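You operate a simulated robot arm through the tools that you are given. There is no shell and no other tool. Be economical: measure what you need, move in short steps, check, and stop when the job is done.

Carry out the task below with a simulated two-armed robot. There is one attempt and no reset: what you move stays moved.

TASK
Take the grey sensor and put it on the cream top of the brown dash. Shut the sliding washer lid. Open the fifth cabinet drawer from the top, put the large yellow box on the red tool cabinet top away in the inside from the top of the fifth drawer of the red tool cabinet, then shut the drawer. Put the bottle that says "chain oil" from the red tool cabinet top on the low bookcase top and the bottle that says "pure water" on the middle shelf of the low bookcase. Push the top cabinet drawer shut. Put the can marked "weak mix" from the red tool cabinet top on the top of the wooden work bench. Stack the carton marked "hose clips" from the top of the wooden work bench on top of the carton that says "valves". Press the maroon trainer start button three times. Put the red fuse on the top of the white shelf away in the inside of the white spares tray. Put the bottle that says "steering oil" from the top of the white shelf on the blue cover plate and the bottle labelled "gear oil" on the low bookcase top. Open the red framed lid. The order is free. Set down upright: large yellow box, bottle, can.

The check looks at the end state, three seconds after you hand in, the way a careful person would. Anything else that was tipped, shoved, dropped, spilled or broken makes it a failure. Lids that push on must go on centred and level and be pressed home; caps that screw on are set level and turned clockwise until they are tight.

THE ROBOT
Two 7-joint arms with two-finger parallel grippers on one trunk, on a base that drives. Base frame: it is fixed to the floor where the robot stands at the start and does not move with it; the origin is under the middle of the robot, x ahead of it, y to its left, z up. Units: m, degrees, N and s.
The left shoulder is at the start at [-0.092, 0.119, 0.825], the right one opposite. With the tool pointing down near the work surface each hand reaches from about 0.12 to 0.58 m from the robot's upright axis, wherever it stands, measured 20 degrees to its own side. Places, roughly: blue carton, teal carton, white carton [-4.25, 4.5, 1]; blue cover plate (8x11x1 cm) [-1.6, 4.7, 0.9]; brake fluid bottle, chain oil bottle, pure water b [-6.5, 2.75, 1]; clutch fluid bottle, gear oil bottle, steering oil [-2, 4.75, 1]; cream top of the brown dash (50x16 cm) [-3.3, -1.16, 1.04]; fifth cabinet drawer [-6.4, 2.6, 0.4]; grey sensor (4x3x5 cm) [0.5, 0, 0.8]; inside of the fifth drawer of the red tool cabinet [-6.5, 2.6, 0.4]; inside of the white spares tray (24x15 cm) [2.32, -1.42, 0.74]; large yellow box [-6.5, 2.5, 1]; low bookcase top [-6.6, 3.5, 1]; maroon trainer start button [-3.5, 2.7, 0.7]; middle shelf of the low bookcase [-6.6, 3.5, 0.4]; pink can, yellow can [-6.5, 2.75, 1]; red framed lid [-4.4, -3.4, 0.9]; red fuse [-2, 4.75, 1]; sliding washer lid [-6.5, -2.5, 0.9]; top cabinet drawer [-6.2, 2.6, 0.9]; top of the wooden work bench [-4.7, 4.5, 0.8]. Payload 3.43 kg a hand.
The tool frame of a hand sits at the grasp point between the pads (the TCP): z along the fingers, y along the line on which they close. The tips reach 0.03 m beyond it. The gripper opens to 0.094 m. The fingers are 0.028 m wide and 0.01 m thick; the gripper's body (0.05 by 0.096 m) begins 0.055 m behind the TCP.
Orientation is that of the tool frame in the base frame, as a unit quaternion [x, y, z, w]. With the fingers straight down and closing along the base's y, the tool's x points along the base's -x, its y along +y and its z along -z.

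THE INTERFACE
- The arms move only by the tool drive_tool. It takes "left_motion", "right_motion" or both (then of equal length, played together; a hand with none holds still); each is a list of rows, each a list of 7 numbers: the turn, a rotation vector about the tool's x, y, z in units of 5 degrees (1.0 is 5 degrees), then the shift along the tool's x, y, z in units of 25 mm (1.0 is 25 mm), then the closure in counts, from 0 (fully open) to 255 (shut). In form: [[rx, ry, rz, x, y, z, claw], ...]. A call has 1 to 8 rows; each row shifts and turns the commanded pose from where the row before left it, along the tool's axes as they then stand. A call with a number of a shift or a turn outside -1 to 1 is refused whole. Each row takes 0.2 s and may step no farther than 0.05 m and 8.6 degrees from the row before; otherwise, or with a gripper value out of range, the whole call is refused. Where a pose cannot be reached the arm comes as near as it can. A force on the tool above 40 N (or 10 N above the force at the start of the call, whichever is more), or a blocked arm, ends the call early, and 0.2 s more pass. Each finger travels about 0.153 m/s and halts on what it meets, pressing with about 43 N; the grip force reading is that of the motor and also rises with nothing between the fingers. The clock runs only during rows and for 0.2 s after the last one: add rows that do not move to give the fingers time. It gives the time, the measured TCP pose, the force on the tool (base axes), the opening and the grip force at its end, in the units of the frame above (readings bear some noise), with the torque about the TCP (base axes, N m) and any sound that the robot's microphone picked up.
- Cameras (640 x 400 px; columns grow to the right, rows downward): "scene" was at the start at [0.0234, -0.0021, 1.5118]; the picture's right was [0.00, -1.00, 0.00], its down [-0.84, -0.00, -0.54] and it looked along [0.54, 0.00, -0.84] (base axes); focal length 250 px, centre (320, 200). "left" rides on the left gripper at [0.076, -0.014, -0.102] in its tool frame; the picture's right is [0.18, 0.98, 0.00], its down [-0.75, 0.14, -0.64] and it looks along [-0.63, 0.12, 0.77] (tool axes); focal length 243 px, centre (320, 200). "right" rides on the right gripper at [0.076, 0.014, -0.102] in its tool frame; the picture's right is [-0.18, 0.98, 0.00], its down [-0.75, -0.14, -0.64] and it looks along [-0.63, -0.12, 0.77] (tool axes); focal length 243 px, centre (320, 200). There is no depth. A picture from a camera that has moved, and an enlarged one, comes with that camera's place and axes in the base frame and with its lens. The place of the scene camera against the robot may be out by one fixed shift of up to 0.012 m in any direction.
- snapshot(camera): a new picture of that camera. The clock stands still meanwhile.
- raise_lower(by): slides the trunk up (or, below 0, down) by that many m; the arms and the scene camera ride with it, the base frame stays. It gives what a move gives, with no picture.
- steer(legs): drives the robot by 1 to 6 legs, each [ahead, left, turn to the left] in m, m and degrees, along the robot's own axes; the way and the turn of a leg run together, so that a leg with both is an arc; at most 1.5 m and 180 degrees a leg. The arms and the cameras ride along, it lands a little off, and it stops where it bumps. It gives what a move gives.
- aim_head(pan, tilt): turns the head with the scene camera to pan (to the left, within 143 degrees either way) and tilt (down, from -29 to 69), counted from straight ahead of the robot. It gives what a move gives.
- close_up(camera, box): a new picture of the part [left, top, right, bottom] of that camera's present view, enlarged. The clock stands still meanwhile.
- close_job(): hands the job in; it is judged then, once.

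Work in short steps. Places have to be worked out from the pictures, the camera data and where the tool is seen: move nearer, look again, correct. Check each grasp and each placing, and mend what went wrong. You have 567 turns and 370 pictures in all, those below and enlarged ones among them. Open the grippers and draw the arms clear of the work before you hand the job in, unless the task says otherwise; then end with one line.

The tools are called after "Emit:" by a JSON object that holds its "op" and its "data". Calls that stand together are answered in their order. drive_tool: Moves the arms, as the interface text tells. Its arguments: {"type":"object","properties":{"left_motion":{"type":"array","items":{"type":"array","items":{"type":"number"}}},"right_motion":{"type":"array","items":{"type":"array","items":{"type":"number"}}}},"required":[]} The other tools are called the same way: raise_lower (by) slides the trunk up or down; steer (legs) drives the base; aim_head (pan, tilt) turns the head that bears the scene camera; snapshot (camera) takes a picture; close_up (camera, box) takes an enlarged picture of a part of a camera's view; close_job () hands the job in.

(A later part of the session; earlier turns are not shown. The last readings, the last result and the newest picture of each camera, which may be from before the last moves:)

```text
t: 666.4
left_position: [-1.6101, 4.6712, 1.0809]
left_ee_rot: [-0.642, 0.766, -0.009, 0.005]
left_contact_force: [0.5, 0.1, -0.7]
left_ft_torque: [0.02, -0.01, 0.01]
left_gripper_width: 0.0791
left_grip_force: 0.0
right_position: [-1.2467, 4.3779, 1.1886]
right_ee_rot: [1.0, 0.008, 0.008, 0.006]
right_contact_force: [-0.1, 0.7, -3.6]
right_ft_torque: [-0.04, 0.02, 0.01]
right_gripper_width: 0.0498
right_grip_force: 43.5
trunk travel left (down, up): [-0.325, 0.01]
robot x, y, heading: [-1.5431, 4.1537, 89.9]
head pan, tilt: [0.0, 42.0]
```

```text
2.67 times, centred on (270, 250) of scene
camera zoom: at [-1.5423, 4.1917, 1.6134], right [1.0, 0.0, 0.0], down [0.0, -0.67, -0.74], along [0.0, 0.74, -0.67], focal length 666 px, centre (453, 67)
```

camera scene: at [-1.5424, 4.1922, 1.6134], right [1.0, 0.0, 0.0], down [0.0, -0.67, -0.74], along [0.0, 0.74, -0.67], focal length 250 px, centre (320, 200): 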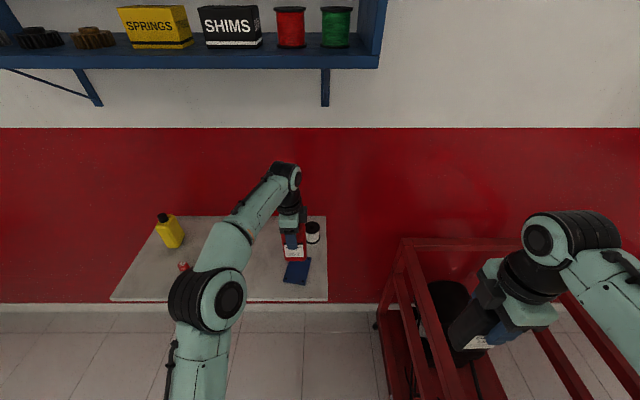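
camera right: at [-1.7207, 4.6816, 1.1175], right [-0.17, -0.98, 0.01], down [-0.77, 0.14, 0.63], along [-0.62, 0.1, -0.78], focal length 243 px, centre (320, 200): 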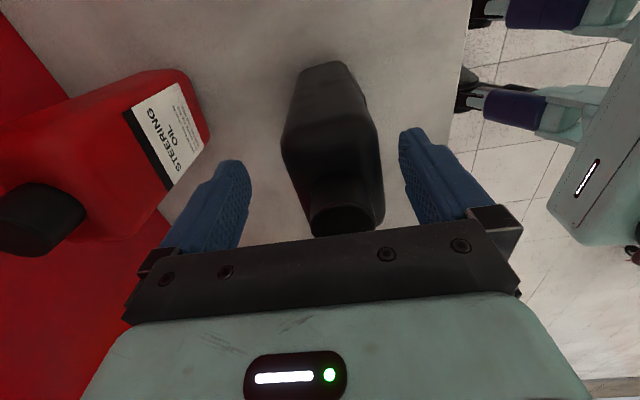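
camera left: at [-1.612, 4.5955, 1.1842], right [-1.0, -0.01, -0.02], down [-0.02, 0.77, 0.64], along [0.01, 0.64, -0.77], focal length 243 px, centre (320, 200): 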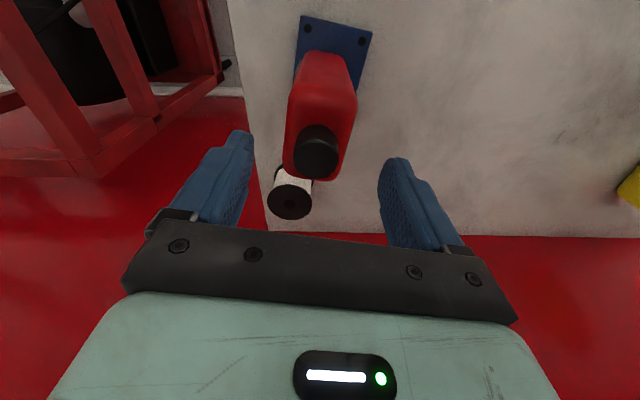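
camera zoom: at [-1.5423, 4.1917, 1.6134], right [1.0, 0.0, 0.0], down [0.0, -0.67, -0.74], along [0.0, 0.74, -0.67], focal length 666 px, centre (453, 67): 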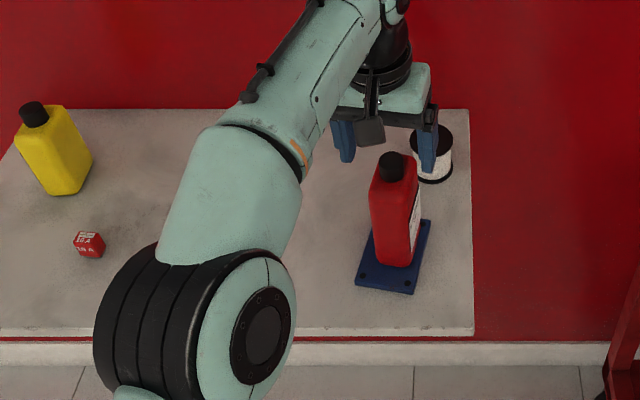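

Steering oil stands on the plate. I raise the left hand, square it, and move left to the fuse.

Emit:
{"op": "drive_tool", "data": {"left_motion": [[0, 0, 0, 0, 0, -1, 40], [0, 0, -0.8, 0, 0, -1, 40], [0, 0, -0.8, 0, 0, -1, 100], [0, 0, 0, 0.5, 0, -0.5, 120], [0, 0, 0, 0.8, 0, 0, 120]]}}

Emit:
{"op": "steer", "data": {"legs": [[0, 0.33, 0], [0.06, 0, 0]]}}

Emit:
{"op": "snapshot", "data": {"camera": "left"}}

Emit:
{"op": "close_up", "data": {"camera": "scene", "box": [180, 190, 420, 340]}}

```text
t: 667.6
left_position: [-1.612, 4.627, 1.1609]
left_ee_rot: [-0.694, 0.719, -0.008, 0.004]
left_contact_force: [-0.1, 0.3, 0.0]
left_ft_torque: [0.02, 0.0, 0.01]
left_gripper_width: 0.0496
left_grip_force: 0.0
left hand out of reach, approached as far as the arm can: row 3
right_position: [-1.2463, 4.3781, 1.1884]
right_ee_rot: [1.0, 0.007, 0.008, 0.006]
right_contact_force: [-0.4, -0.1, -4.1]
right_ft_torque: [0.01, 0.03, 0.01]
right_gripper_width: 0.05
right_grip_force: 42.7
trunk travel left (down, up): [-0.325, 0.01]
robot x, y, heading: [-1.5382, 4.1543, 90.1]
head pan, tilt: [0.0, 42.0]
```

```text
t: 671.7
left_position: [-1.9434, 4.6857, 1.1608]
left_ee_rot: [-0.695, 0.719, -0.009, 0.005]
left_contact_force: [0.3, 0.7, -0.1]
left_ft_torque: [0.01, 0.04, 0.0]
left_gripper_width: 0.0496
left_grip_force: 0.0
right_position: [-1.5799, 4.436, 1.1879]
right_ee_rot: [1.0, 0.008, 0.008, 0.006]
right_contact_force: [0.7, -0.1, -4.5]
right_ft_torque: [0.0, -0.01, 0.0]
right_gripper_width: 0.0503
right_grip_force: 43.0
trunk travel left (down, up): [-0.325, 0.01]
robot x, y, heading: [-1.8739, 4.2155, 89.8]
head pan, tilt: [0.0, 42.0]
```

```text
90 pictures are left
camera left: at [-1.9335, 4.6097, 1.2644], right [-0.99, -0.15, -0.02], down [-0.13, 0.76, 0.64], along [-0.08, 0.63, -0.77], focal length 243 px, centre (320, 200)
```

left: 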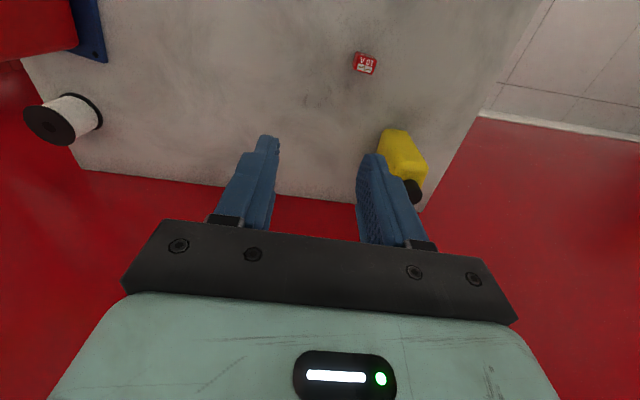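

```text
2.67 times, centred on (300, 265) of scene
camera zoom: at [-1.8744, 4.2493, 1.6131], right [1.0, 0.0, 0.0], down [0.0, -0.67, -0.74], along [0.0, 0.74, -0.67], focal length 666 px, centre (373, 27)
```

zoom: 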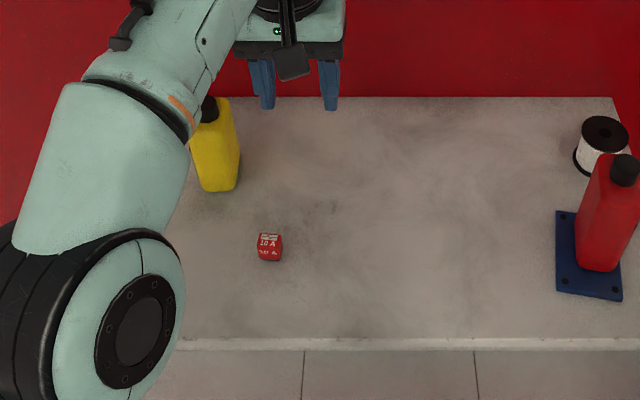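

Fuse at (-2.0, 4.67), about 3 cm. I move over it and descend part way.

Emit:
{"op": "drive_tool", "data": {"left_motion": [[0, 0, 0, 0.2, 0.6, 0.9, 120], [0, 0, 0, 0.2, 0.6, 0.9, 120], [0, 0, 0, 0.2, 0.6, 0.9, 120], [0, 0, 0, 0, 0.5, 0.9, 120], [0, 0, 0, 0, 0, 0.9, 120], [0, 0, 0, 0, 0, 0.9, 120], [0, 0, 0, 0, 0, 0.9, 120]]}}

Emit:
{"op": "snapshot", "data": {"camera": "left"}}

Emit:
{"op": "snapshot", "data": {"camera": "scene"}}

```text
t: 673.3
left_position: [-1.9996, 4.6729, 1.0031]
left_ee_rot: [-0.694, 0.72, -0.007, 0.006]
left_contact_force: [0.4, 0.7, 0.9]
left_ft_torque: [0.01, -0.01, -0.01]
left_gripper_width: 0.0495
left_grip_force: 0.1
right_position: [-1.5805, 4.4377, 1.1878]
right_ee_rot: [1.0, 0.008, 0.008, 0.006]
right_contact_force: [0.2, 0.0, -3.9]
right_ft_torque: [0.0, 0.0, 0.0]
right_gripper_width: 0.0501
right_grip_force: 42.8
trunk travel left (down, up): [-0.325, 0.01]
robot x, y, heading: [-1.872, 4.2151, 90.1]
head pan, tilt: [0.0, 42.0]
```

```text
88 pictures are left
camera left: at [-1.9891, 4.5981, 1.1064], right [-0.99, -0.15, -0.02], down [-0.13, 0.76, 0.64], along [-0.08, 0.63, -0.77], focal length 243 px, centre (320, 200)
```

left: 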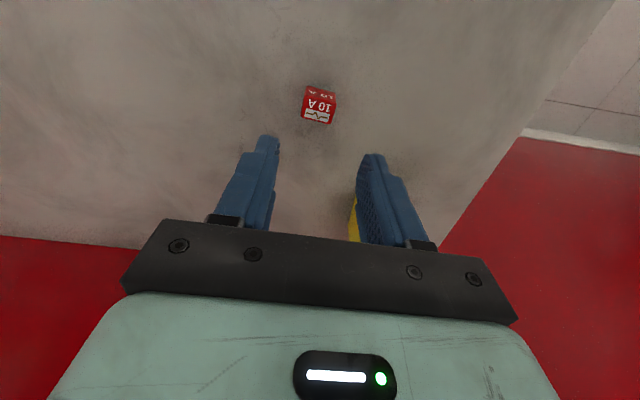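

```text
87 pictures are left
camera scene: at [-1.8744, 4.2505, 1.6134], right [1.0, 0.0, 0.0], down [0.0, -0.67, -0.74], along [0.0, 0.74, -0.67], focal length 250 px, centre (320, 200)
```

scene: 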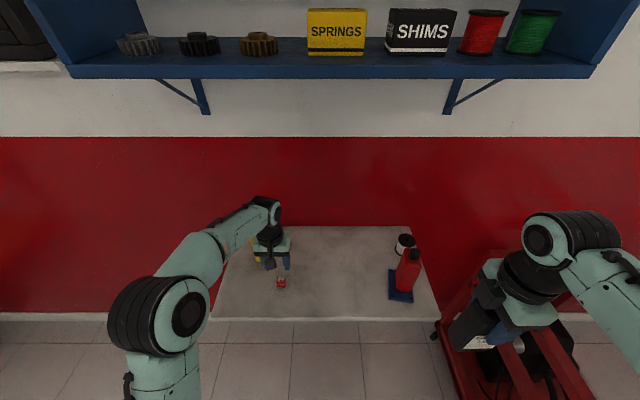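

Emit:
{"op": "drive_tool", "data": {"left_motion": [[0, 0, 0, -0.1, -0.1, 0.9, 120], [0, 0, 0, 0, 0, 0.9, 120], [0, 0, 0, 0, 0, 0.9, 120], [0, 0, 0, 0, 0, 0.9, 120], [0, 0, 0, 0, 0, 0.6, 120]]}}

Emit:
{"op": "snapshot", "data": {"camera": "left"}}

```text
t: 674.5
left_position: [-1.9927, 4.6727, 0.9106]
left_ee_rot: [-0.695, 0.719, -0.007, 0.006]
left_contact_force: [-0.3, -10.6, 18.1]
left_ft_torque: [-0.21, 0.6, 0.32]
left_gripper_width: 0.0497
left_grip_force: 0.1
right_position: [-1.5794, 4.4366, 1.1884]
right_ee_rot: [1.0, 0.009, 0.007, 0.006]
right_contact_force: [-0.4, 0.9, -4.7]
right_ft_torque: [-0.02, -0.02, 0.01]
right_gripper_width: 0.0501
right_grip_force: 43.3
trunk travel left (down, up): [-0.325, 0.01]
robot x, y, heading: [-1.8716, 4.2105, 90.3]
head pan, tilt: [0.0, 42.0]
stopped in row 5 (left hand): the force on the tool passed its limit at 52 N (the readings are from after the stop); the commanded pose is now the measured one
```

```text
86 pictures are left
camera left: at [-1.9829, 4.597, 1.0137], right [-0.99, -0.15, -0.02], down [-0.13, 0.76, 0.64], along [-0.08, 0.63, -0.77], focal length 243 px, centre (320, 200)
```

left: 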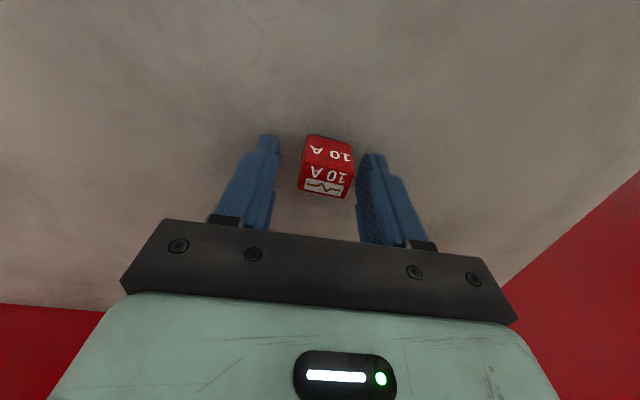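

The tips touched the shelf (z about 0.88). I rise 3 mm and close on the fuse.

Emit:
{"op": "drive_tool", "data": {"left_motion": [[0, 0, 0, 0, 0, -0.12, 120], [0, 0, 0, 0, 0.15, 0, 160], [0, 0, 0, 0, 0, 0, 255], [0, 0, 0, 0, 0, 0, 255]]}}

Emit:
{"op": "drive_tool", "data": {"left_motion": [[0, 0, 0, 0, 0, -0.5, 255], [0, 0, 0, 0, 0, -0.9, 255], [0, 0, 0, 0, 0, -0.9, 255], [0, 0, 0, 0, 0, -0.9, 255], [0, 0, 0, 0, 0, -0.9, 255], [0, 0, 0, 0, 0, -0.9, 255]]}}

Emit:
{"op": "snapshot", "data": {"camera": "left"}}

```text
t: 675.5
left_position: [-1.9981, 4.6755, 0.9125]
left_ee_rot: [-0.695, 0.719, -0.007, 0.006]
left_contact_force: [0.1, 0.4, 0.2]
left_ft_torque: [-0.03, -0.03, 0.0]
left_gripper_width: 0.0278
left_grip_force: 42.6
right_position: [-1.5785, 4.438, 1.1889]
right_ee_rot: [1.0, 0.008, 0.008, 0.006]
right_contact_force: [-1.0, 0.2, -3.8]
right_ft_torque: [-0.02, -0.01, 0.01]
right_gripper_width: 0.0502
right_grip_force: 42.9
trunk travel left (down, up): [-0.325, 0.01]
robot x, y, heading: [-1.8747, 4.2141, 90.0]
head pan, tilt: [0.0, 42.0]
```

```text
t: 676.9
left_position: [-1.9986, 4.6746, 1.0376]
left_ee_rot: [-0.695, 0.719, -0.008, 0.006]
left_contact_force: [0.8, 0.1, -0.8]
left_ft_torque: [-0.01, -0.01, -0.02]
left_gripper_width: 0.0276
left_grip_force: 43.4
right_position: [-1.5787, 4.4371, 1.1884]
right_ee_rot: [1.0, 0.009, 0.007, 0.006]
right_contact_force: [-1.3, -0.6, -5.0]
right_ft_torque: [0.0, 0.02, -0.02]
right_gripper_width: 0.0503
right_grip_force: 43.2
trunk travel left (down, up): [-0.325, 0.01]
robot x, y, heading: [-1.8688, 4.2131, 90.1]
head pan, tilt: [0.0, 42.0]
```

```text
85 pictures are left
camera left: at [-1.9889, 4.5985, 1.1403], right [-0.99, -0.15, -0.02], down [-0.13, 0.76, 0.64], along [-0.08, 0.63, -0.77], focal length 243 px, centre (320, 200)
```

left: 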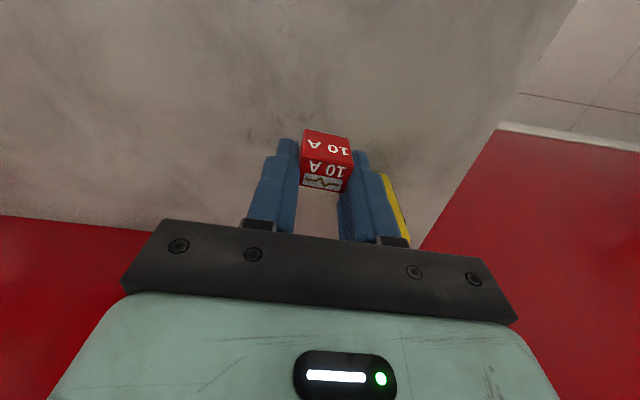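

Fuse held. Now the gear oil goes to the bookcase. I back away, turn the right hand back to normal, and drive west.

Emit:
{"op": "steer", "data": {"legs": [[-0.53, 0, 0], [0, 0, 90]]}}

Emit:
{"op": "drive_tool", "data": {"right_motion": [[0, 0, 1, 0, 0, 0, 255], [0, 0, 1, 0, 0, 0, 255], [0, 0, 1, 0, 0, 0, 255], [0, 0, 1, 0, 0, 0, 255], [0, 0, 1, 0, 0, 0, 255], [0, 0, 1, 0, 0, 0, 255], [0, 0, 1, 0, 0, 0, 255], [0, 0, 1, 0, 0, 0, 255]]}}

Emit:
{"op": "drive_tool", "data": {"right_motion": [[0, 0, 1, 0, 0, 0, 255], [0, 0, 1, 0, 0, 0, 255], [0, 0, 1, 0, 0, 0, 255], [0, 0, 1, 0, 0, 0, 255], [0, 0, 1, 0, 0, 0, 255], [0, 0, 1, 0, 0, 0, 255], [0, 0, 1, 0, 0, 0, 255], [0, 0, 1, 0, 0, 0, 255]]}}

Emit:
{"op": "drive_tool", "data": {"right_motion": [[0, 0, 1, 0.5, 0.6, 0, 255], [0, 0, 1, 0, 0.8, 0, 255], [0, 0, 0, 0, 0.8, 0, 255], [0, 0, 0, 0, 0.8, 0, 255]]}}

Emit:
{"op": "snapshot", "data": {"camera": "scene"}}

```text
t: 683.8
left_position: [-2.3275, 3.5403, 1.0373]
left_ee_rot: [1.0, 0.001, 0.0, -0.01]
left_contact_force: [0.1, -0.5, 0.4]
left_ft_torque: [-0.03, -0.01, 0.0]
left_gripper_width: 0.0276
left_grip_force: 42.5
right_position: [-2.1043, 3.9683, 1.1895]
right_ee_rot: [0.688, 0.725, 0.01, -0.001]
right_contact_force: [0.2, -0.2, -4.3]
right_ft_torque: [-0.01, -0.01, 0.02]
right_gripper_width: 0.0502
right_grip_force: 43.0
trunk travel left (down, up): [-0.325, 0.01]
robot x, y, heading: [-1.8719, 3.6875, -177.9]
head pan, tilt: [0.0, 42.0]
```

```text
t: 685.6
left_position: [-2.328, 3.5418, 1.0368]
left_ee_rot: [1.0, 0.001, 0.001, -0.01]
left_contact_force: [0.0, -0.1, -0.2]
left_ft_torque: [0.0, 0.0, -0.01]
left_gripper_width: 0.0277
left_grip_force: 43.2
right_position: [-2.1055, 3.9676, 1.1888]
right_ee_rot: [0.895, 0.445, 0.009, -0.005]
right_contact_force: [-0.6, -0.1, -5.0]
right_ft_torque: [-0.02, -0.02, 0.0]
right_gripper_width: 0.0501
right_grip_force: 43.1
trunk travel left (down, up): [-0.325, 0.01]
robot x, y, heading: [-1.8734, 3.687, -177.9]
head pan, tilt: [0.0, 42.0]
```

```text
t: 687.4
left_position: [-2.3269, 3.5416, 1.0368]
left_ee_rot: [1.0, 0.0, 0.0, -0.009]
left_contact_force: [0.0, 0.3, 0.3]
left_ft_torque: [0.0, 0.0, -0.02]
left_gripper_width: 0.0276
left_grip_force: 42.8
right_position: [-2.1058, 3.9696, 1.1887]
right_ee_rot: [0.994, 0.113, 0.006, -0.008]
right_contact_force: [0.2, -0.4, -4.2]
right_ft_torque: [-0.01, 0.02, 0.02]
right_gripper_width: 0.0503
right_grip_force: 42.6
trunk travel left (down, up): [-0.325, 0.01]
robot x, y, heading: [-1.8707, 3.6875, -178.0]
head pan, tilt: [0.0, 42.0]
```

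```text
t: 688.4
left_position: [-2.3264, 3.5404, 1.0362]
left_ee_rot: [1.0, 0.001, 0.001, -0.01]
left_contact_force: [-0.7, 0.5, -0.1]
left_ft_torque: [-0.01, -0.02, 0.01]
left_gripper_width: 0.0276
left_grip_force: 43.0
right_position: [-2.0858, 3.8966, 1.1875]
right_ee_rot: [1.0, 0.025, 0.006, -0.009]
right_contact_force: [0.0, -0.2, -4.2]
right_ft_torque: [0.04, 0.0, 0.01]
right_gripper_width: 0.0501
right_grip_force: 43.2
trunk travel left (down, up): [-0.325, 0.01]
robot x, y, heading: [-1.8713, 3.6838, -177.9]
head pan, tilt: [0.0, 42.0]
```

```text
84 pictures are left
camera scene: at [-1.9133, 3.681, 1.6134], right [-0.04, 1.0, 0.0], down [0.67, 0.02, -0.74], along [-0.74, -0.03, -0.67], focal length 250 px, centre (320, 200)
```

scene: 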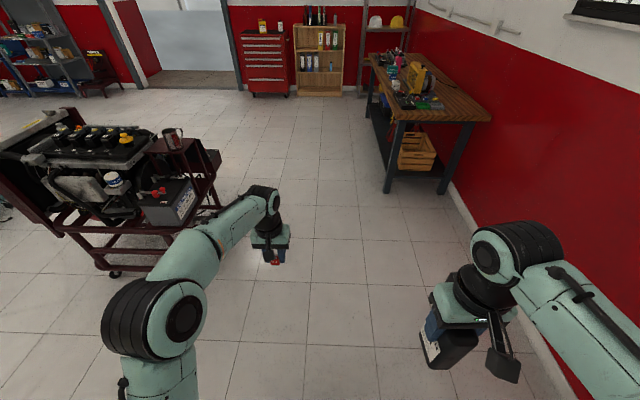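

The corridor is clear. I drive west in two legs, then shift toward the bookcase's left end.

Emit:
{"op": "steer", "data": {"legs": [[0, 0, -2.1], [1.5, 0, 0], [1.5, 0, 0], [0.3, 0.42, 0]]}}

Emit:
{"op": "drive_tool", "data": {"right_motion": [[0, 0, 0.6, 0, 0.8, 0, 255], [0, 0, 0, 0, 0.8, 0, 255], [0, 0, 0, -0.5, 0.8, 0, 255], [0, 0, 0, -0.8, 0.8, 0, 255], [0, 0, 0, -0.8, 0.8, 0, 255], [0, 0, 0, -0.8, 0.8, 0, 255]]}}

Emit:
{"op": "snapshot", "data": {"camera": "scene"}}

```text
t: 706.9
left_position: [-5.585, 3.0718, 1.0371]
left_ee_rot: [1.0, -0.007, 0.001, -0.01]
left_contact_force: [-1.1, 0.3, -0.3]
left_ft_torque: [0.03, 0.04, 0.04]
left_gripper_width: 0.0279
left_grip_force: 43.6
right_position: [-5.337, 3.4229, 1.1863]
right_ee_rot: [1.0, 0.018, 0.006, -0.009]
right_contact_force: [0.1, 0.6, -3.9]
right_ft_torque: [-0.03, -0.01, 0.01]
right_gripper_width: 0.0502
right_grip_force: 43.2
trunk travel left (down, up): [-0.325, 0.01]
robot x, y, heading: [-5.1257, 3.205, -178.7]
head pan, tilt: [0.0, 42.0]
```

```text
t: 708.3
left_position: [-5.5844, 3.0704, 1.0355]
left_ee_rot: [1.0, -0.006, 0.0, -0.01]
left_contact_force: [-1.3, -0.1, -0.5]
left_ft_torque: [0.01, -0.04, 0.0]
left_gripper_width: 0.0274
left_grip_force: 42.9
right_position: [-5.4132, 3.303, 1.1844]
right_ee_rot: [1.0, -0.008, 0.006, -0.009]
right_contact_force: [0.0, -0.1, -5.7]
right_ft_torque: [0.0, 0.01, 0.0]
right_gripper_width: 0.0503
right_grip_force: 43.3
trunk travel left (down, up): [-0.325, 0.01]
robot x, y, heading: [-5.1252, 3.2068, -178.7]
head pan, tilt: [0.0, 42.0]
```

```text
83 pictures are left
camera scene: at [-5.1689, 3.2033, 1.6134], right [-0.02, 1.0, 0.0], down [0.67, 0.01, -0.74], along [-0.74, -0.02, -0.67], focal length 250 px, centre (320, 200)
```

scene: 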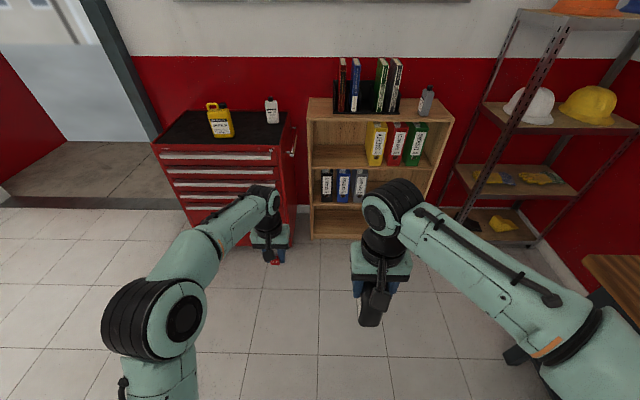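

I retract the left hand, bring the right hand in line, and approach the bookcase's left spot (y about 3.18).

Emit:
{"op": "drive_tool", "data": {"left_motion": [[0, 0, 0, 0.5, 0.5, -0.9, 255], [0, 0, 0, 0.8, 0.5, -0.9, 255], [0, 0, 0, 0.8, 0.3, -0.9, 255], [0, 0, 0, 0.8, 0.3, -0.9, 255], [0, 0, 0, 0.8, 0, -0.5, 255], [0, 0, 0, 0.8, 0, 0, 255], [0, 0, 0, 0.8, 0, 0, 255], [0, 0, 0, 0, 0, 0, 255]], "right_motion": [[0, 0, 0, -0.5, 0.6, -0.1, 255], [0, 0, 0, -0.5, 0.6, 0, 255], [0, 0, 0, -0.5, 0.6, 0, 255], [0, 0, 0, -0.5, 0.6, 0, 255], [0, 0, 0, -0.5, 0.6, 0, 255], [0, 0, 0, -0.5, 0.6, 0, 255], [0, 0, 0, -0.5, 0.6, 0, 255], [0, 0, 0, -0.5, 0.6, 0, 255]]}}

Emit:
{"op": "steer", "data": {"legs": [[0.7, 0, -1.3]]}}

Emit:
{"op": "snapshot", "data": {"camera": "scene"}}

Emit:
{"op": "snapshot", "data": {"camera": "right"}}

```text
t: 710.1
left_position: [-5.4549, 3.0265, 1.1392]
left_ee_rot: [1.0, -0.006, 0.001, -0.01]
left_contact_force: [-0.2, 0.9, -0.2]
left_ft_torque: [0.01, -0.03, -0.02]
left_gripper_width: 0.0275
left_grip_force: 43.1
right_position: [-5.5134, 3.186, 1.1856]
right_ee_rot: [1.0, -0.008, 0.007, -0.009]
right_contact_force: [-0.1, -0.5, -4.5]
right_ft_torque: [-0.01, 0.0, 0.05]
right_gripper_width: 0.0503
right_grip_force: 42.9
trunk travel left (down, up): [-0.325, 0.01]
robot x, y, heading: [-5.1273, 3.2112, -178.9]
head pan, tilt: [0.0, 42.0]
```

```text
t: 713.9
left_position: [-6.143, 3.0327, 1.139]
left_ee_rot: [1.0, -0.022, 0.001, -0.009]
left_contact_force: [-0.2, 0.4, -0.2]
left_ft_torque: [-0.04, 0.03, 0.02]
left_gripper_width: 0.0276
left_grip_force: 42.8
right_position: [-6.197, 3.1921, 1.1838]
right_ee_rot: [1.0, -0.022, 0.006, -0.008]
right_contact_force: [-0.3, 0.3, -4.7]
right_ft_torque: [0.01, -0.02, -0.01]
right_gripper_width: 0.05
right_grip_force: 42.7
trunk travel left (down, up): [-0.325, 0.01]
robot x, y, heading: [-5.8095, 3.202, 179.5]
head pan, tilt: [0.0, 42.0]
```

```text
82 pictures are left
camera scene: at [-5.8517, 3.2007, 1.6133], right [0.01, 1.0, 0.0], down [0.67, -0.01, -0.74], along [-0.74, 0.01, -0.67], focal length 250 px, centre (320, 200)
```

scene: 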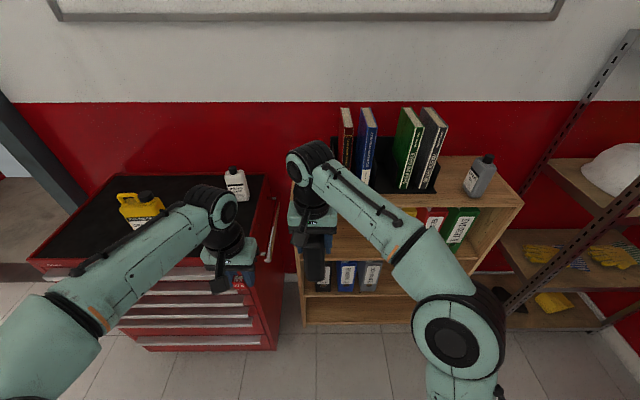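

```text
81 pictures are left
camera right: at [-6.1219, 3.1734, 1.2876], right [-0.23, -0.97, -0.02], down [-0.75, 0.16, 0.64], along [-0.62, 0.16, -0.77], focal length 243 px, centre (320, 200)
```

right: 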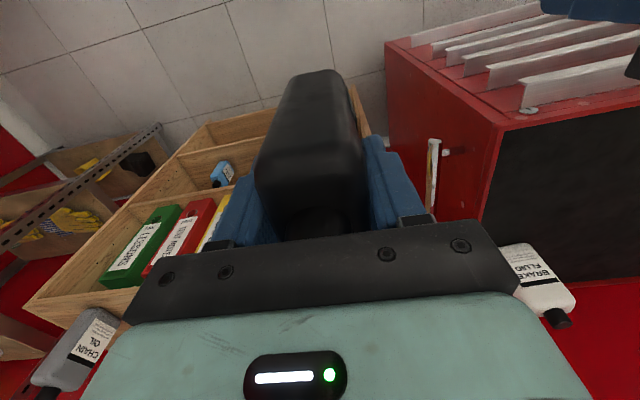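

Chain oil's label is confirmed in view. I advance 0.26 m, trimming left 2 cm, and check.

Emit:
{"op": "steer", "data": {"legs": [[0.26, 0.015, 0.3]]}}

Emit:
{"op": "drive_tool", "data": {"right_motion": [[0, 0, -0.5, 0, 0, 0, 255], [0, 0, 0, -0.6, 0, 0, 255], [0, 0, 0, -0.6, 0, 0, 255], [0, 0, 0, -0.6, 0, 0, 255]]}}

Emit:
{"op": "snapshot", "data": {"camera": "right"}}

Emit:
{"op": "snapshot", "data": {"camera": "scene"}}

```text
t: 715.8
left_position: [-6.4031, 3.0195, 1.1394]
left_ee_rot: [1.0, -0.02, 0.001, -0.009]
left_contact_force: [-0.6, 0.5, 0.1]
left_ft_torque: [0.0, 0.03, -0.03]
left_gripper_width: 0.0275
left_grip_force: 43.0
right_position: [-6.4588, 3.1782, 1.1848]
right_ee_rot: [1.0, -0.021, 0.006, -0.008]
right_contact_force: [0.8, 1.2, -4.8]
right_ft_torque: [0.01, -0.01, -0.02]
right_gripper_width: 0.0502
right_grip_force: 42.8
trunk travel left (down, up): [-0.325, 0.01]
robot x, y, heading: [-6.0757, 3.1858, 179.8]
head pan, tilt: [0.0, 42.0]
```

```text
t: 716.8
left_position: [-6.4049, 3.0173, 1.1389]
left_ee_rot: [1.0, -0.02, 0.001, -0.01]
left_contact_force: [-0.2, 0.2, 0.0]
left_ft_torque: [0.01, -0.01, 0.04]
left_gripper_width: 0.0278
left_grip_force: 42.8
right_position: [-6.5047, 3.1778, 1.1845]
right_ee_rot: [1.0, 0.002, 0.006, -0.008]
right_contact_force: [0.0, -0.6, -4.5]
right_ft_torque: [0.03, -0.02, 0.04]
right_gripper_width: 0.0501
right_grip_force: 42.6
trunk travel left (down, up): [-0.325, 0.01]
robot x, y, heading: [-6.0734, 3.1883, 179.8]
head pan, tilt: [0.0, 42.0]
```

```text
80 pictures are left
camera right: at [-6.4283, 3.1621, 1.2881], right [-0.18, -0.98, -0.02], down [-0.76, 0.13, 0.63], along [-0.62, 0.13, -0.77], focal length 243 px, centre (320, 200)
```

right: 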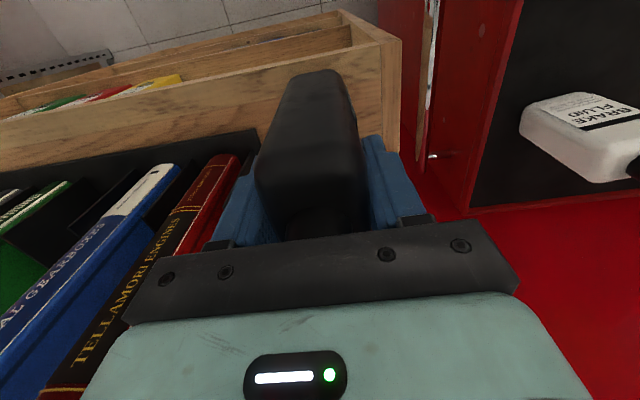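

```text
79 pictures are left
camera scene: at [-6.1139, 3.1871, 1.6134], right [0.01, 1.0, 0.0], down [0.67, 0.0, -0.74], along [-0.74, 0.0, -0.67], focal length 250 px, centre (320, 200)
```

scene: 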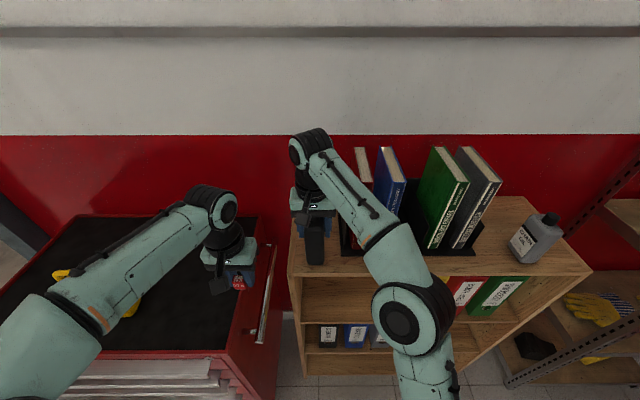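

The bottle is between the bookcase end (y 3.113) and the tray (3.246). I push 3 cm farther in, then lower.

Emit:
{"op": "drive_tool", "data": {"right_motion": [[0, 0, 0, -0.6, 0, 0.1, 255], [0, 0, 0, -0.6, 0, 0.1, 255], [0, 0, 0, -0.2, 0, 0.3, 255], [0, 0, 0, 0, 0, 0.3, 255], [0, 0, 0, 0, 0, 0.2, 255], [0, 0, 0, 0, 0, 0.2, 255], [0, 0, 0, 0, 0, 0.2, 255], [0, 0, 0, 0, 0, 0.2, 255]]}}

Emit:
{"op": "close_up", "data": {"camera": "scene", "box": [240, 130, 400, 300]}}

```text
t: 718.2
left_position: [-6.4051, 3.0187, 1.1393]
left_ee_rot: [1.0, -0.02, 0.0, -0.009]
left_contact_force: [0.7, -0.3, 0.3]
left_ft_torque: [-0.01, 0.02, -0.01]
left_gripper_width: 0.0278
left_grip_force: 43.1
right_position: [-6.5372, 3.1803, 1.1626]
right_ee_rot: [1.0, -0.001, -0.002, -0.003]
right_contact_force: [1.9, 2.6, 13.6]
right_ft_torque: [-0.05, -0.81, 0.13]
right_gripper_width: 0.0503
right_grip_force: 43.5
trunk travel left (down, up): [-0.325, 0.01]
robot x, y, heading: [-6.0705, 3.1871, 179.8]
head pan, tilt: [0.0, 42.0]
stopped in row 7 (right hand): the force on the tool passed its limit at 45 N (the readings are from after the stop); the commanded pose is now the measured one
```

```text
2.35 times, centred on (320, 215) of scene
camera zoom: at [-6.1123, 3.1878, 1.6134], right [0.01, 1.0, 0.0], down [0.67, 0.0, -0.74], along [-0.74, 0.0, -0.67], focal length 588 px, centre (320, 165)
```

zoom: 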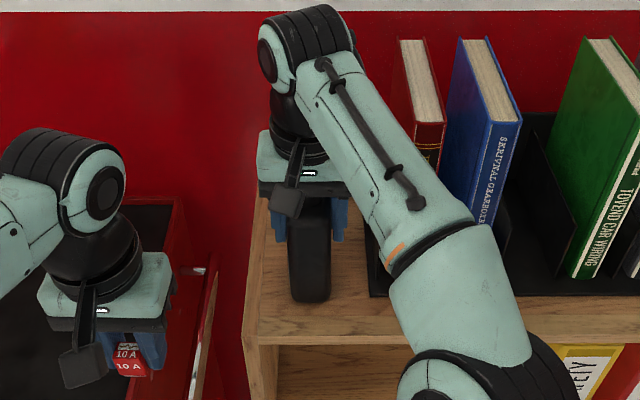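

Contact with the top. I ease, open and lift straight up.

Emit:
{"op": "drive_tool", "data": {"right_motion": [[0, 0, 0, 0, 0, -0.05, 255], [0, 0, 0, 0, 0, 0, 190], [0, 0, 0, 0, 0, 0, 70], [0, 0, 0, 0, 0, 0, 60], [0, 0, 0, 0, 0, -0.5, 60], [0, 0, 0, 0.3, 0, -0.8, 60], [0, 0, 0, 0.5, 0, -0.8, 60], [0, 0, 0, 0.8, 0, -0.5, 60]]}}

Emit:
{"op": "close_up", "data": {"camera": "scene", "box": [240, 130, 400, 300]}}

Emit:
{"op": "snapshot", "data": {"camera": "right"}}

```text
t: 720.0
left_position: [-6.4025, 3.019, 1.1385]
left_ee_rot: [1.0, -0.021, 0.0, -0.009]
left_contact_force: [0.3, -0.3, -0.8]
left_ft_torque: [0.03, 0.0, 0.0]
left_gripper_width: 0.0277
left_grip_force: 42.9
right_position: [-6.5012, 3.1802, 1.2133]
right_ee_rot: [1.0, -0.001, 0.001, -0.003]
right_contact_force: [0.0, 0.0, -0.8]
right_ft_torque: [-0.01, 0.03, -0.03]
right_gripper_width: 0.0719
right_grip_force: 0.1
right hand out of reach, approached as far as the arm can: row 6
trunk travel left (down, up): [-0.325, 0.01]
robot x, y, heading: [-6.0714, 3.1894, 179.8]
head pan, tilt: [0.0, 42.0]
```

```text
2.35 times, centred on (320, 215) of scene
camera zoom: at [-6.1121, 3.1879, 1.6134], right [0.01, 1.0, 0.0], down [0.67, 0.0, -0.74], along [-0.74, 0.0, -0.67], focal length 588 px, centre (320, 165)
```

zoom: 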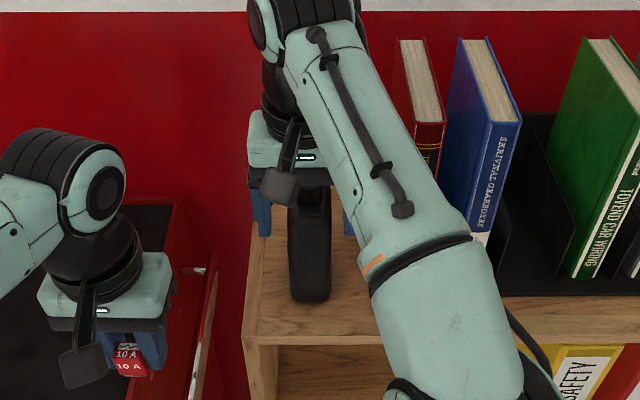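

```text
76 pictures are left
camera right: at [-6.424, 3.1645, 1.3157], right [-0.18, -0.98, -0.01], down [-0.75, 0.14, 0.64], along [-0.63, 0.12, -0.77], focal length 243 px, centre (320, 200)
```

right: 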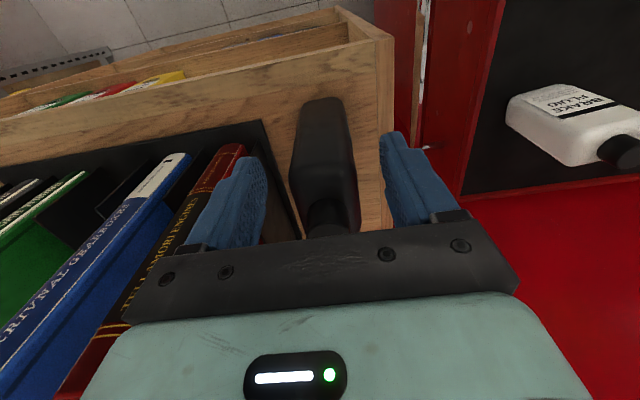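

Gear oil stands on the bookcase top. I back out, tidy both hands, and start the trip east with the fuse.

Emit:
{"op": "steer", "data": {"legs": [[-0.6, 0, 0]]}}

Emit:
{"op": "drive_tool", "data": {"right_motion": [[0, 0, 0, 0.6, -0.8, 0, 0], [0, 0, 0, 0.6, -0.8, 0, 0], [0, 0, 0, 0.6, -0.8, 0, 0], [0, 0, 0, 0.3, -0.8, 0, 0], [0, 0, 0, 0, -0.8, 0, 0], [0, 0, 0, 0, -0.5, 0, 0]], "left_motion": [[0, 0, 0, 0, -0.5, 0, 255], [0, 0, 0, 0, -0.5, 0, 255], [0, 0, 0, 0, -0.4, 0, 255], [0, 0, 0, 0, 0, 0, 255], [0, 0, 0, 0, 0, 0, 255], [0, 0, 0, 0, 0, 0, 255]]}}

Emit:
{"op": "snapshot", "data": {"camera": "scene"}}

Emit:
{"op": "steer", "data": {"legs": [[0, -0.45, 0], [0, 0, 90], [0, 0, 90], [1.5, 0, 0], [1.4, 0, 0]]}}

```text
t: 723.4
left_position: [-5.8105, 3.0169, 1.1388]
left_ee_rot: [0.999, -0.031, 0.0, -0.01]
left_contact_force: [-0.1, -0.3, -0.1]
left_ft_torque: [0.0, 0.01, 0.02]
left_gripper_width: 0.0276
left_grip_force: 43.0
right_position: [-5.907, 3.1792, 1.2122]
right_ee_rot: [1.0, -0.012, 0.0, -0.003]
right_contact_force: [0.2, 0.1, -0.5]
right_ft_torque: [0.0, -0.02, 0.01]
right_gripper_width: 0.0717
right_grip_force: 0.0
trunk travel left (down, up): [-0.325, 0.01]
robot x, y, heading: [-5.478, 3.1771, 178.4]
head pan, tilt: [0.0, 42.0]
```

```text
t: 724.8
left_position: [-5.8101, 3.0503, 1.1392]
left_ee_rot: [0.999, -0.032, 0.001, -0.01]
left_contact_force: [-0.5, 0.3, -1.0]
left_ft_torque: [-0.01, -0.02, -0.01]
left_gripper_width: 0.0278
left_grip_force: 42.9
right_position: [-5.8495, 3.2906, 1.2123]
right_ee_rot: [1.0, -0.012, 0.0, -0.003]
right_contact_force: [0.1, 0.6, -0.4]
right_ft_torque: [0.02, 0.01, 0.04]
right_gripper_width: 0.0939
right_grip_force: 0.0
trunk travel left (down, up): [-0.325, 0.01]
robot x, y, heading: [-5.4734, 3.1762, 178.4]
head pan, tilt: [0.0, 42.0]
```

```text
75 pictures are left
camera scene: at [-5.5171, 3.1785, 1.6134], right [0.03, 1.0, 0.0], down [0.67, -0.02, -0.74], along [-0.74, 0.02, -0.67], focal length 250 px, centre (320, 200)
```

scene: 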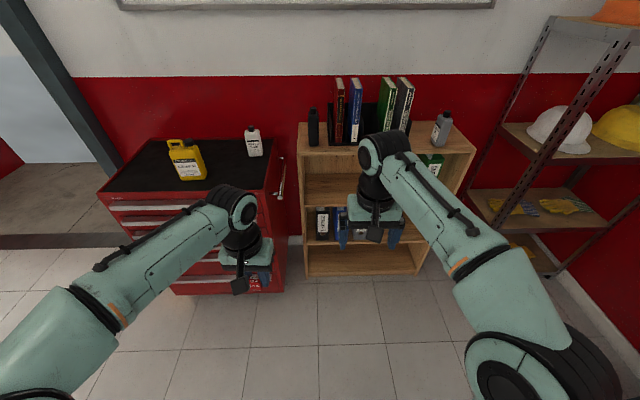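

```text
t: 750.1
left_position: [-2.293, 3.2927, 1.1388]
left_ee_rot: [0.106, 0.994, -0.009, -0.002]
left_contact_force: [-0.4, 0.4, 0.3]
left_ft_torque: [0.0, -0.02, 0.01]
left_gripper_width: 0.0276
left_grip_force: 43.3
right_position: [-2.2908, 3.0496, 1.2125]
right_ee_rot: [0.086, 0.996, -0.004, -0.001]
right_contact_force: [0.2, 0.7, 0.2]
right_ft_torque: [0.02, -0.01, 0.0]
right_gripper_width: 0.0939
right_grip_force: 0.1
trunk travel left (down, up): [-0.325, 0.01]
robot x, y, heading: [-2.6423, 3.212, -10.2]
head pan, tilt: [0.0, 42.0]
```

The robot drifted in heading (now -10°). I straighten, move to x = -2.1, and look before going south.

Emit:
{"op": "steer", "data": {"legs": [[0, 0, 10.2], [0.5, 0, 0]]}}

Emit:
{"op": "aim_head", "data": {"pan": -70, "tilt": 30}}

Emit:
{"op": "snapshot", "data": {"camera": "scene"}}

```text
t: 753.8
left_position: [-1.8091, 3.3416, 1.1388]
left_ee_rot: [0.027, 1.0, -0.01, -0.002]
left_contact_force: [0.6, -0.5, 0.3]
left_ft_torque: [0.01, 0.05, 0.0]
left_gripper_width: 0.0278
left_grip_force: 42.9
right_position: [-1.7677, 3.1008, 1.2122]
right_ee_rot: [0.008, 1.0, -0.003, 0.0]
right_contact_force: [0.3, 0.8, 0.3]
right_ft_torque: [0.04, -0.05, 0.01]
right_gripper_width: 0.0941
right_grip_force: 0.0
trunk travel left (down, up): [-0.325, 0.01]
robot x, y, heading: [-2.1421, 3.2073, -1.2]
head pan, tilt: [0.0, 42.0]
```

```text
t: 755.2
left_position: [-1.8087, 3.3413, 1.1406]
left_ee_rot: [0.028, 1.0, -0.009, -0.001]
left_contact_force: [-0.4, -0.4, -0.4]
left_ft_torque: [0.02, -0.01, -0.03]
left_gripper_width: 0.0279
left_grip_force: 42.8
right_position: [-1.7673, 3.0999, 1.2124]
right_ee_rot: [0.007, 1.0, -0.003, 0.0]
right_contact_force: [0.3, 0.2, -0.3]
right_ft_torque: [0.0, 0.02, 0.04]
right_gripper_width: 0.0937
right_grip_force: 0.1
trunk travel left (down, up): [-0.325, 0.01]
robot x, y, heading: [-2.1404, 3.2127, -1.2]
head pan, tilt: [-70.0, 30.0]
```

```text
74 pictures are left
camera scene: at [-2.1606, 3.1222, 1.6317], right [-0.95, -0.32, 0.0], down [-0.16, 0.47, -0.87], along [0.28, -0.82, -0.5], focal length 250 px, centre (320, 200)
```

scene: 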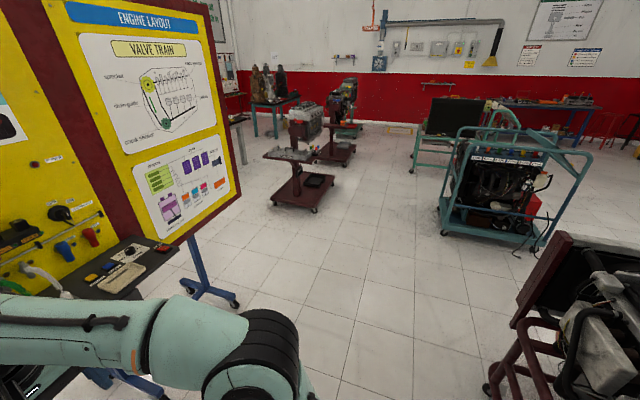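

Board edge and trainer leave a clear lane at x = -2.14. I slide south to y about 1.22, then look toward the gap.

Emit:
{"op": "steer", "data": {"legs": [[0, 0, 1.2], [0, -1.0, 0], [0, -0.98, 0]]}}

Emit:
{"op": "aim_head", "data": {"pan": 0, "tilt": 35}}

Emit:
{"op": "snapshot", "data": {"camera": "scene"}}

```text
t: 773.0
left_position: [-1.783, 1.3971, 1.1402]
left_ee_rot: [-0.002, 1.0, -0.01, 0.001]
left_contact_force: [0.2, 0.0, 0.4]
left_ft_torque: [0.03, 0.01, -0.02]
left_gripper_width: 0.0275
left_grip_force: 43.7
right_position: [-1.7267, 1.1591, 1.2127]
right_ee_rot: [-0.021, 1.0, -0.003, 0.001]
right_contact_force: [0.3, 0.6, -0.6]
right_ft_torque: [0.02, 0.0, -0.03]
right_gripper_width: 0.094
right_grip_force: 0.0
trunk travel left (down, up): [-0.325, 0.01]
robot x, y, heading: [-2.1055, 1.2472, 2.1]
head pan, tilt: [-70.0, 30.0]
```

```text
t: 774.4
left_position: [-1.7817, 1.3973, 1.1383]
left_ee_rot: [-0.001, 1.0, -0.011, -0.001]
left_contact_force: [-0.4, 0.7, -1.2]
left_ft_torque: [0.07, 0.01, -0.02]
left_gripper_width: 0.0276
left_grip_force: 43.3
right_position: [-1.7263, 1.16, 1.2123]
right_ee_rot: [-0.021, 1.0, -0.004, 0.0]
right_contact_force: [0.0, 0.2, -0.5]
right_ft_torque: [-0.03, -0.04, -0.02]
right_gripper_width: 0.0939
right_grip_force: 0.0
trunk travel left (down, up): [-0.325, 0.01]
robot x, y, heading: [-2.1086, 1.2492, 2.1]
head pan, tilt: [0.0, 35.0]
```

```text
73 pictures are left
camera scene: at [-2.0666, 1.2458, 1.624], right [0.04, -1.0, 0.0], down [-0.57, -0.02, -0.82], along [0.82, 0.03, -0.57], focal length 250 px, centre (320, 200)
```

scene: 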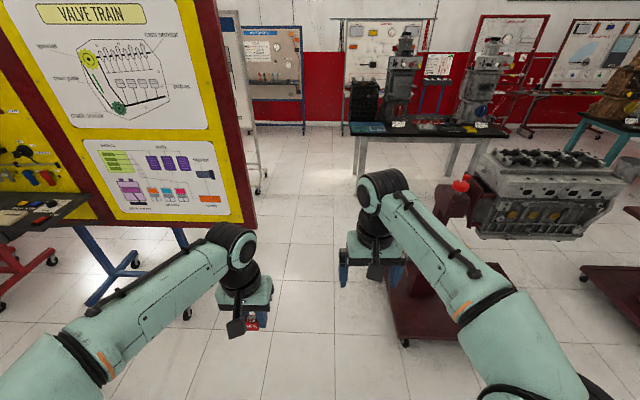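

The left elbow would brush the board, so I straighten both arms forward first to narrow the robot.

Emit:
{"op": "drive_tool", "data": {"left_motion": [[0, 0, 0, -0.9, -0.2, 0.3, 255], [0, 0, 0, -0.9, -0.2, 0.3, 255], [0, 0, 0, -0.9, -0.2, 0.3, 255], [0, 0, 0, -0.9, -0.2, 0.3, 255], [0, 0, 0, -0.9, -0.2, 0.3, 255], [0, 0, 0, -0.9, -0.2, 0.3, 255], [0, 0, 0, -0.9, -0.2, 0.3, 255], [0, 0, 0, -0.9, -0.2, 0.3, 255]], "right_motion": [[0, 0, 0, -0.7, 0, 0.5, 0], [0, 0, 0, -0.7, 0, 0.5, 0], [0, 0, 0, -0.7, 0, 0.5, 0], [0, 0, 0, -0.7, 0, 0.5, 0], [0, 0, 0, -0.7, 0, 0.5, 0], [0, 0, 0, -0.7, 0, 0.5, 0], [0, 0, 0, -0.7, 0, 0.5, 0], [0, 0, 0, -0.7, 0, 0.3, 0]]}}

Emit:
{"op": "steer", "data": {"legs": [[0, -0.02, -2.1]]}}

Emit:
{"op": "snapshot", "data": {"camera": "scene"}}

```text
t: 776.2
left_position: [-1.6007, 1.3585, 1.0775]
left_ee_rot: [-0.002, 1.0, -0.008, -0.001]
left_contact_force: [0.8, -0.4, -0.1]
left_ft_torque: [0.0, 0.0, 0.01]
left_gripper_width: 0.0277
left_grip_force: 43.3
right_position: [-1.5868, 1.1652, 1.1163]
right_ee_rot: [-0.021, 1.0, -0.003, -0.001]
right_contact_force: [0.2, -0.6, 0.5]
right_ft_torque: [-0.01, 0.02, 0.01]
right_gripper_width: 0.094
right_grip_force: 0.0
trunk travel left (down, up): [-0.325, 0.01]
robot x, y, heading: [-2.1059, 1.2466, 2.4]
head pan, tilt: [0.0, 35.0]
```

```text
t: 777.1
left_position: [-1.5988, 1.3225, 1.0784]
left_ee_rot: [0.017, 1.0, -0.01, -0.001]
left_contact_force: [-0.1, -0.7, 0.3]
left_ft_torque: [-0.01, -0.02, -0.01]
left_gripper_width: 0.0282
left_grip_force: 43.2
right_position: [-1.5895, 1.1283, 1.1186]
right_ee_rot: [-0.004, 1.0, -0.004, 0.0]
right_contact_force: [0.0, 0.7, -0.4]
right_ft_torque: [-0.03, -0.03, 0.04]
right_gripper_width: 0.0939
right_grip_force: 0.0
trunk travel left (down, up): [-0.325, 0.01]
robot x, y, heading: [-2.1083, 1.2265, -0.1]
head pan, tilt: [0.0, 35.0]
```

```text
72 pictures are left
camera scene: at [-2.0661, 1.2262, 1.6239], right [0.0, -1.0, 0.0], down [-0.57, 0.0, -0.82], along [0.82, 0.0, -0.57], focal length 250 px, centre (320, 200)
```

scene: 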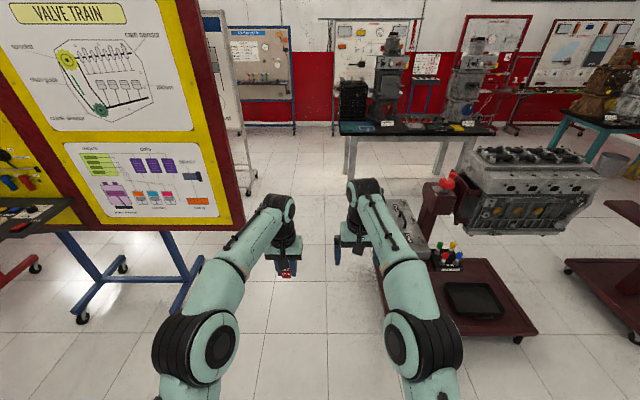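

Narrower now. I pass at y about 1.20 in short legs, checking midway.

Emit:
{"op": "steer", "data": {"legs": [[0.55, -0.03, 0]]}}

Emit:
{"op": "snapshot", "data": {"camera": "scene"}}

```text
t: 780.2
left_position: [-1.0687, 1.3038, 1.0781]
left_ee_rot: [0.01, 1.0, -0.01, 0.0]
left_contact_force: [-0.6, -0.6, -1.0]
left_ft_torque: [-0.02, 0.0, -0.03]
left_gripper_width: 0.0277
left_grip_force: 43.7
right_position: [-1.0584, 1.1086, 1.1173]
right_ee_rot: [-0.009, 1.0, -0.004, 0.0]
right_contact_force: [0.8, -0.3, -0.3]
right_ft_torque: [0.01, -0.01, 0.0]
right_gripper_width: 0.0941
right_grip_force: 0.1
trunk travel left (down, up): [-0.325, 0.01]
robot x, y, heading: [-1.5766, 1.2039, 0.6]
head pan, tilt: [0.0, 35.0]
```

```text
71 pictures are left
camera scene: at [-1.5358, 1.2012, 1.6238], right [0.01, -1.0, 0.0], down [-0.57, -0.01, -0.82], along [0.82, 0.01, -0.57], focal length 250 px, centre (320, 200)
```

scene: 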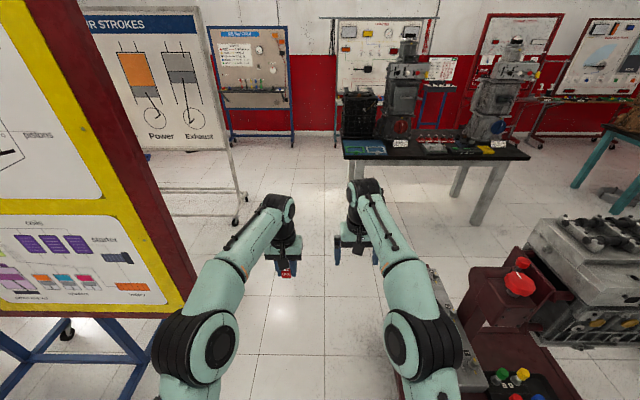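

Margins look fine (elbows about 0.31 m out, z 1.1). I continue through.

Emit:
{"op": "steer", "data": {"legs": [[0.7, -0.01, -0.6], [0.75, 0, 0]]}}

Emit:
{"op": "aim_head", "data": {"pan": -60, "tilt": 28}}

Emit:
{"op": "snapshot", "data": {"camera": "scene"}}

```text
t: 787.7
left_position: [0.3896, 1.2836, 1.0778]
left_ee_rot: [0.018, 1.0, -0.01, -0.001]
left_contact_force: [0.7, 0.1, 0.1]
left_ft_torque: [0.02, -0.02, 0.0]
left_gripper_width: 0.0279
left_grip_force: 43.1
right_position: [0.3967, 1.0904, 1.1184]
right_ee_rot: [-0.001, 1.0, -0.003, 0.001]
right_contact_force: [-0.5, 0.3, 0.4]
right_ft_torque: [-0.01, 0.02, 0.01]
right_gripper_width: 0.0939
right_grip_force: 0.0
trunk travel left (down, up): [-0.325, 0.01]
robot x, y, heading: [-0.1175, 1.1924, -0.3]
head pan, tilt: [0.0, 35.0]
```

```text
t: 789.0
left_position: [0.3889, 1.2839, 1.0805]
left_ee_rot: [0.019, 1.0, -0.01, 0.0]
left_contact_force: [-0.7, 0.7, -0.3]
left_ft_torque: [0.0, 0.01, -0.01]
left_gripper_width: 0.0277
left_grip_force: 43.3
right_position: [0.3968, 1.0891, 1.1178]
right_ee_rot: [-0.001, 1.0, -0.003, 0.0]
right_contact_force: [0.3, -0.2, 0.3]
right_ft_torque: [-0.02, -0.02, 0.03]
right_gripper_width: 0.0939
right_grip_force: 0.1
trunk travel left (down, up): [-0.325, 0.01]
robot x, y, heading: [-0.1177, 1.192, -0.1]
head pan, tilt: [-60.0, 28.0]
```

```text
70 pictures are left
camera scene: at [-0.1214, 1.1107, 1.6349], right [-0.87, -0.5, 0.0], down [-0.23, 0.41, -0.88], along [0.44, -0.77, -0.47], focal length 250 px, centre (320, 200)
```

scene: 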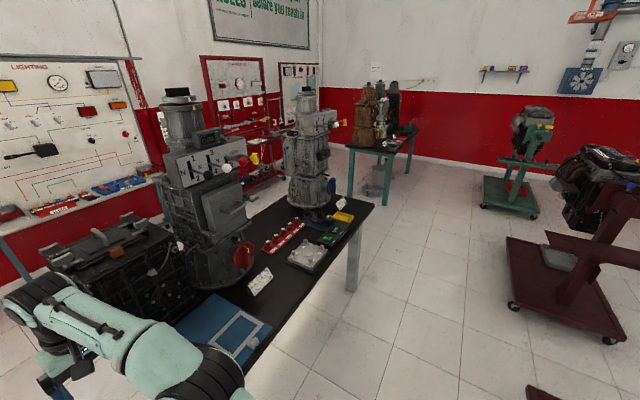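

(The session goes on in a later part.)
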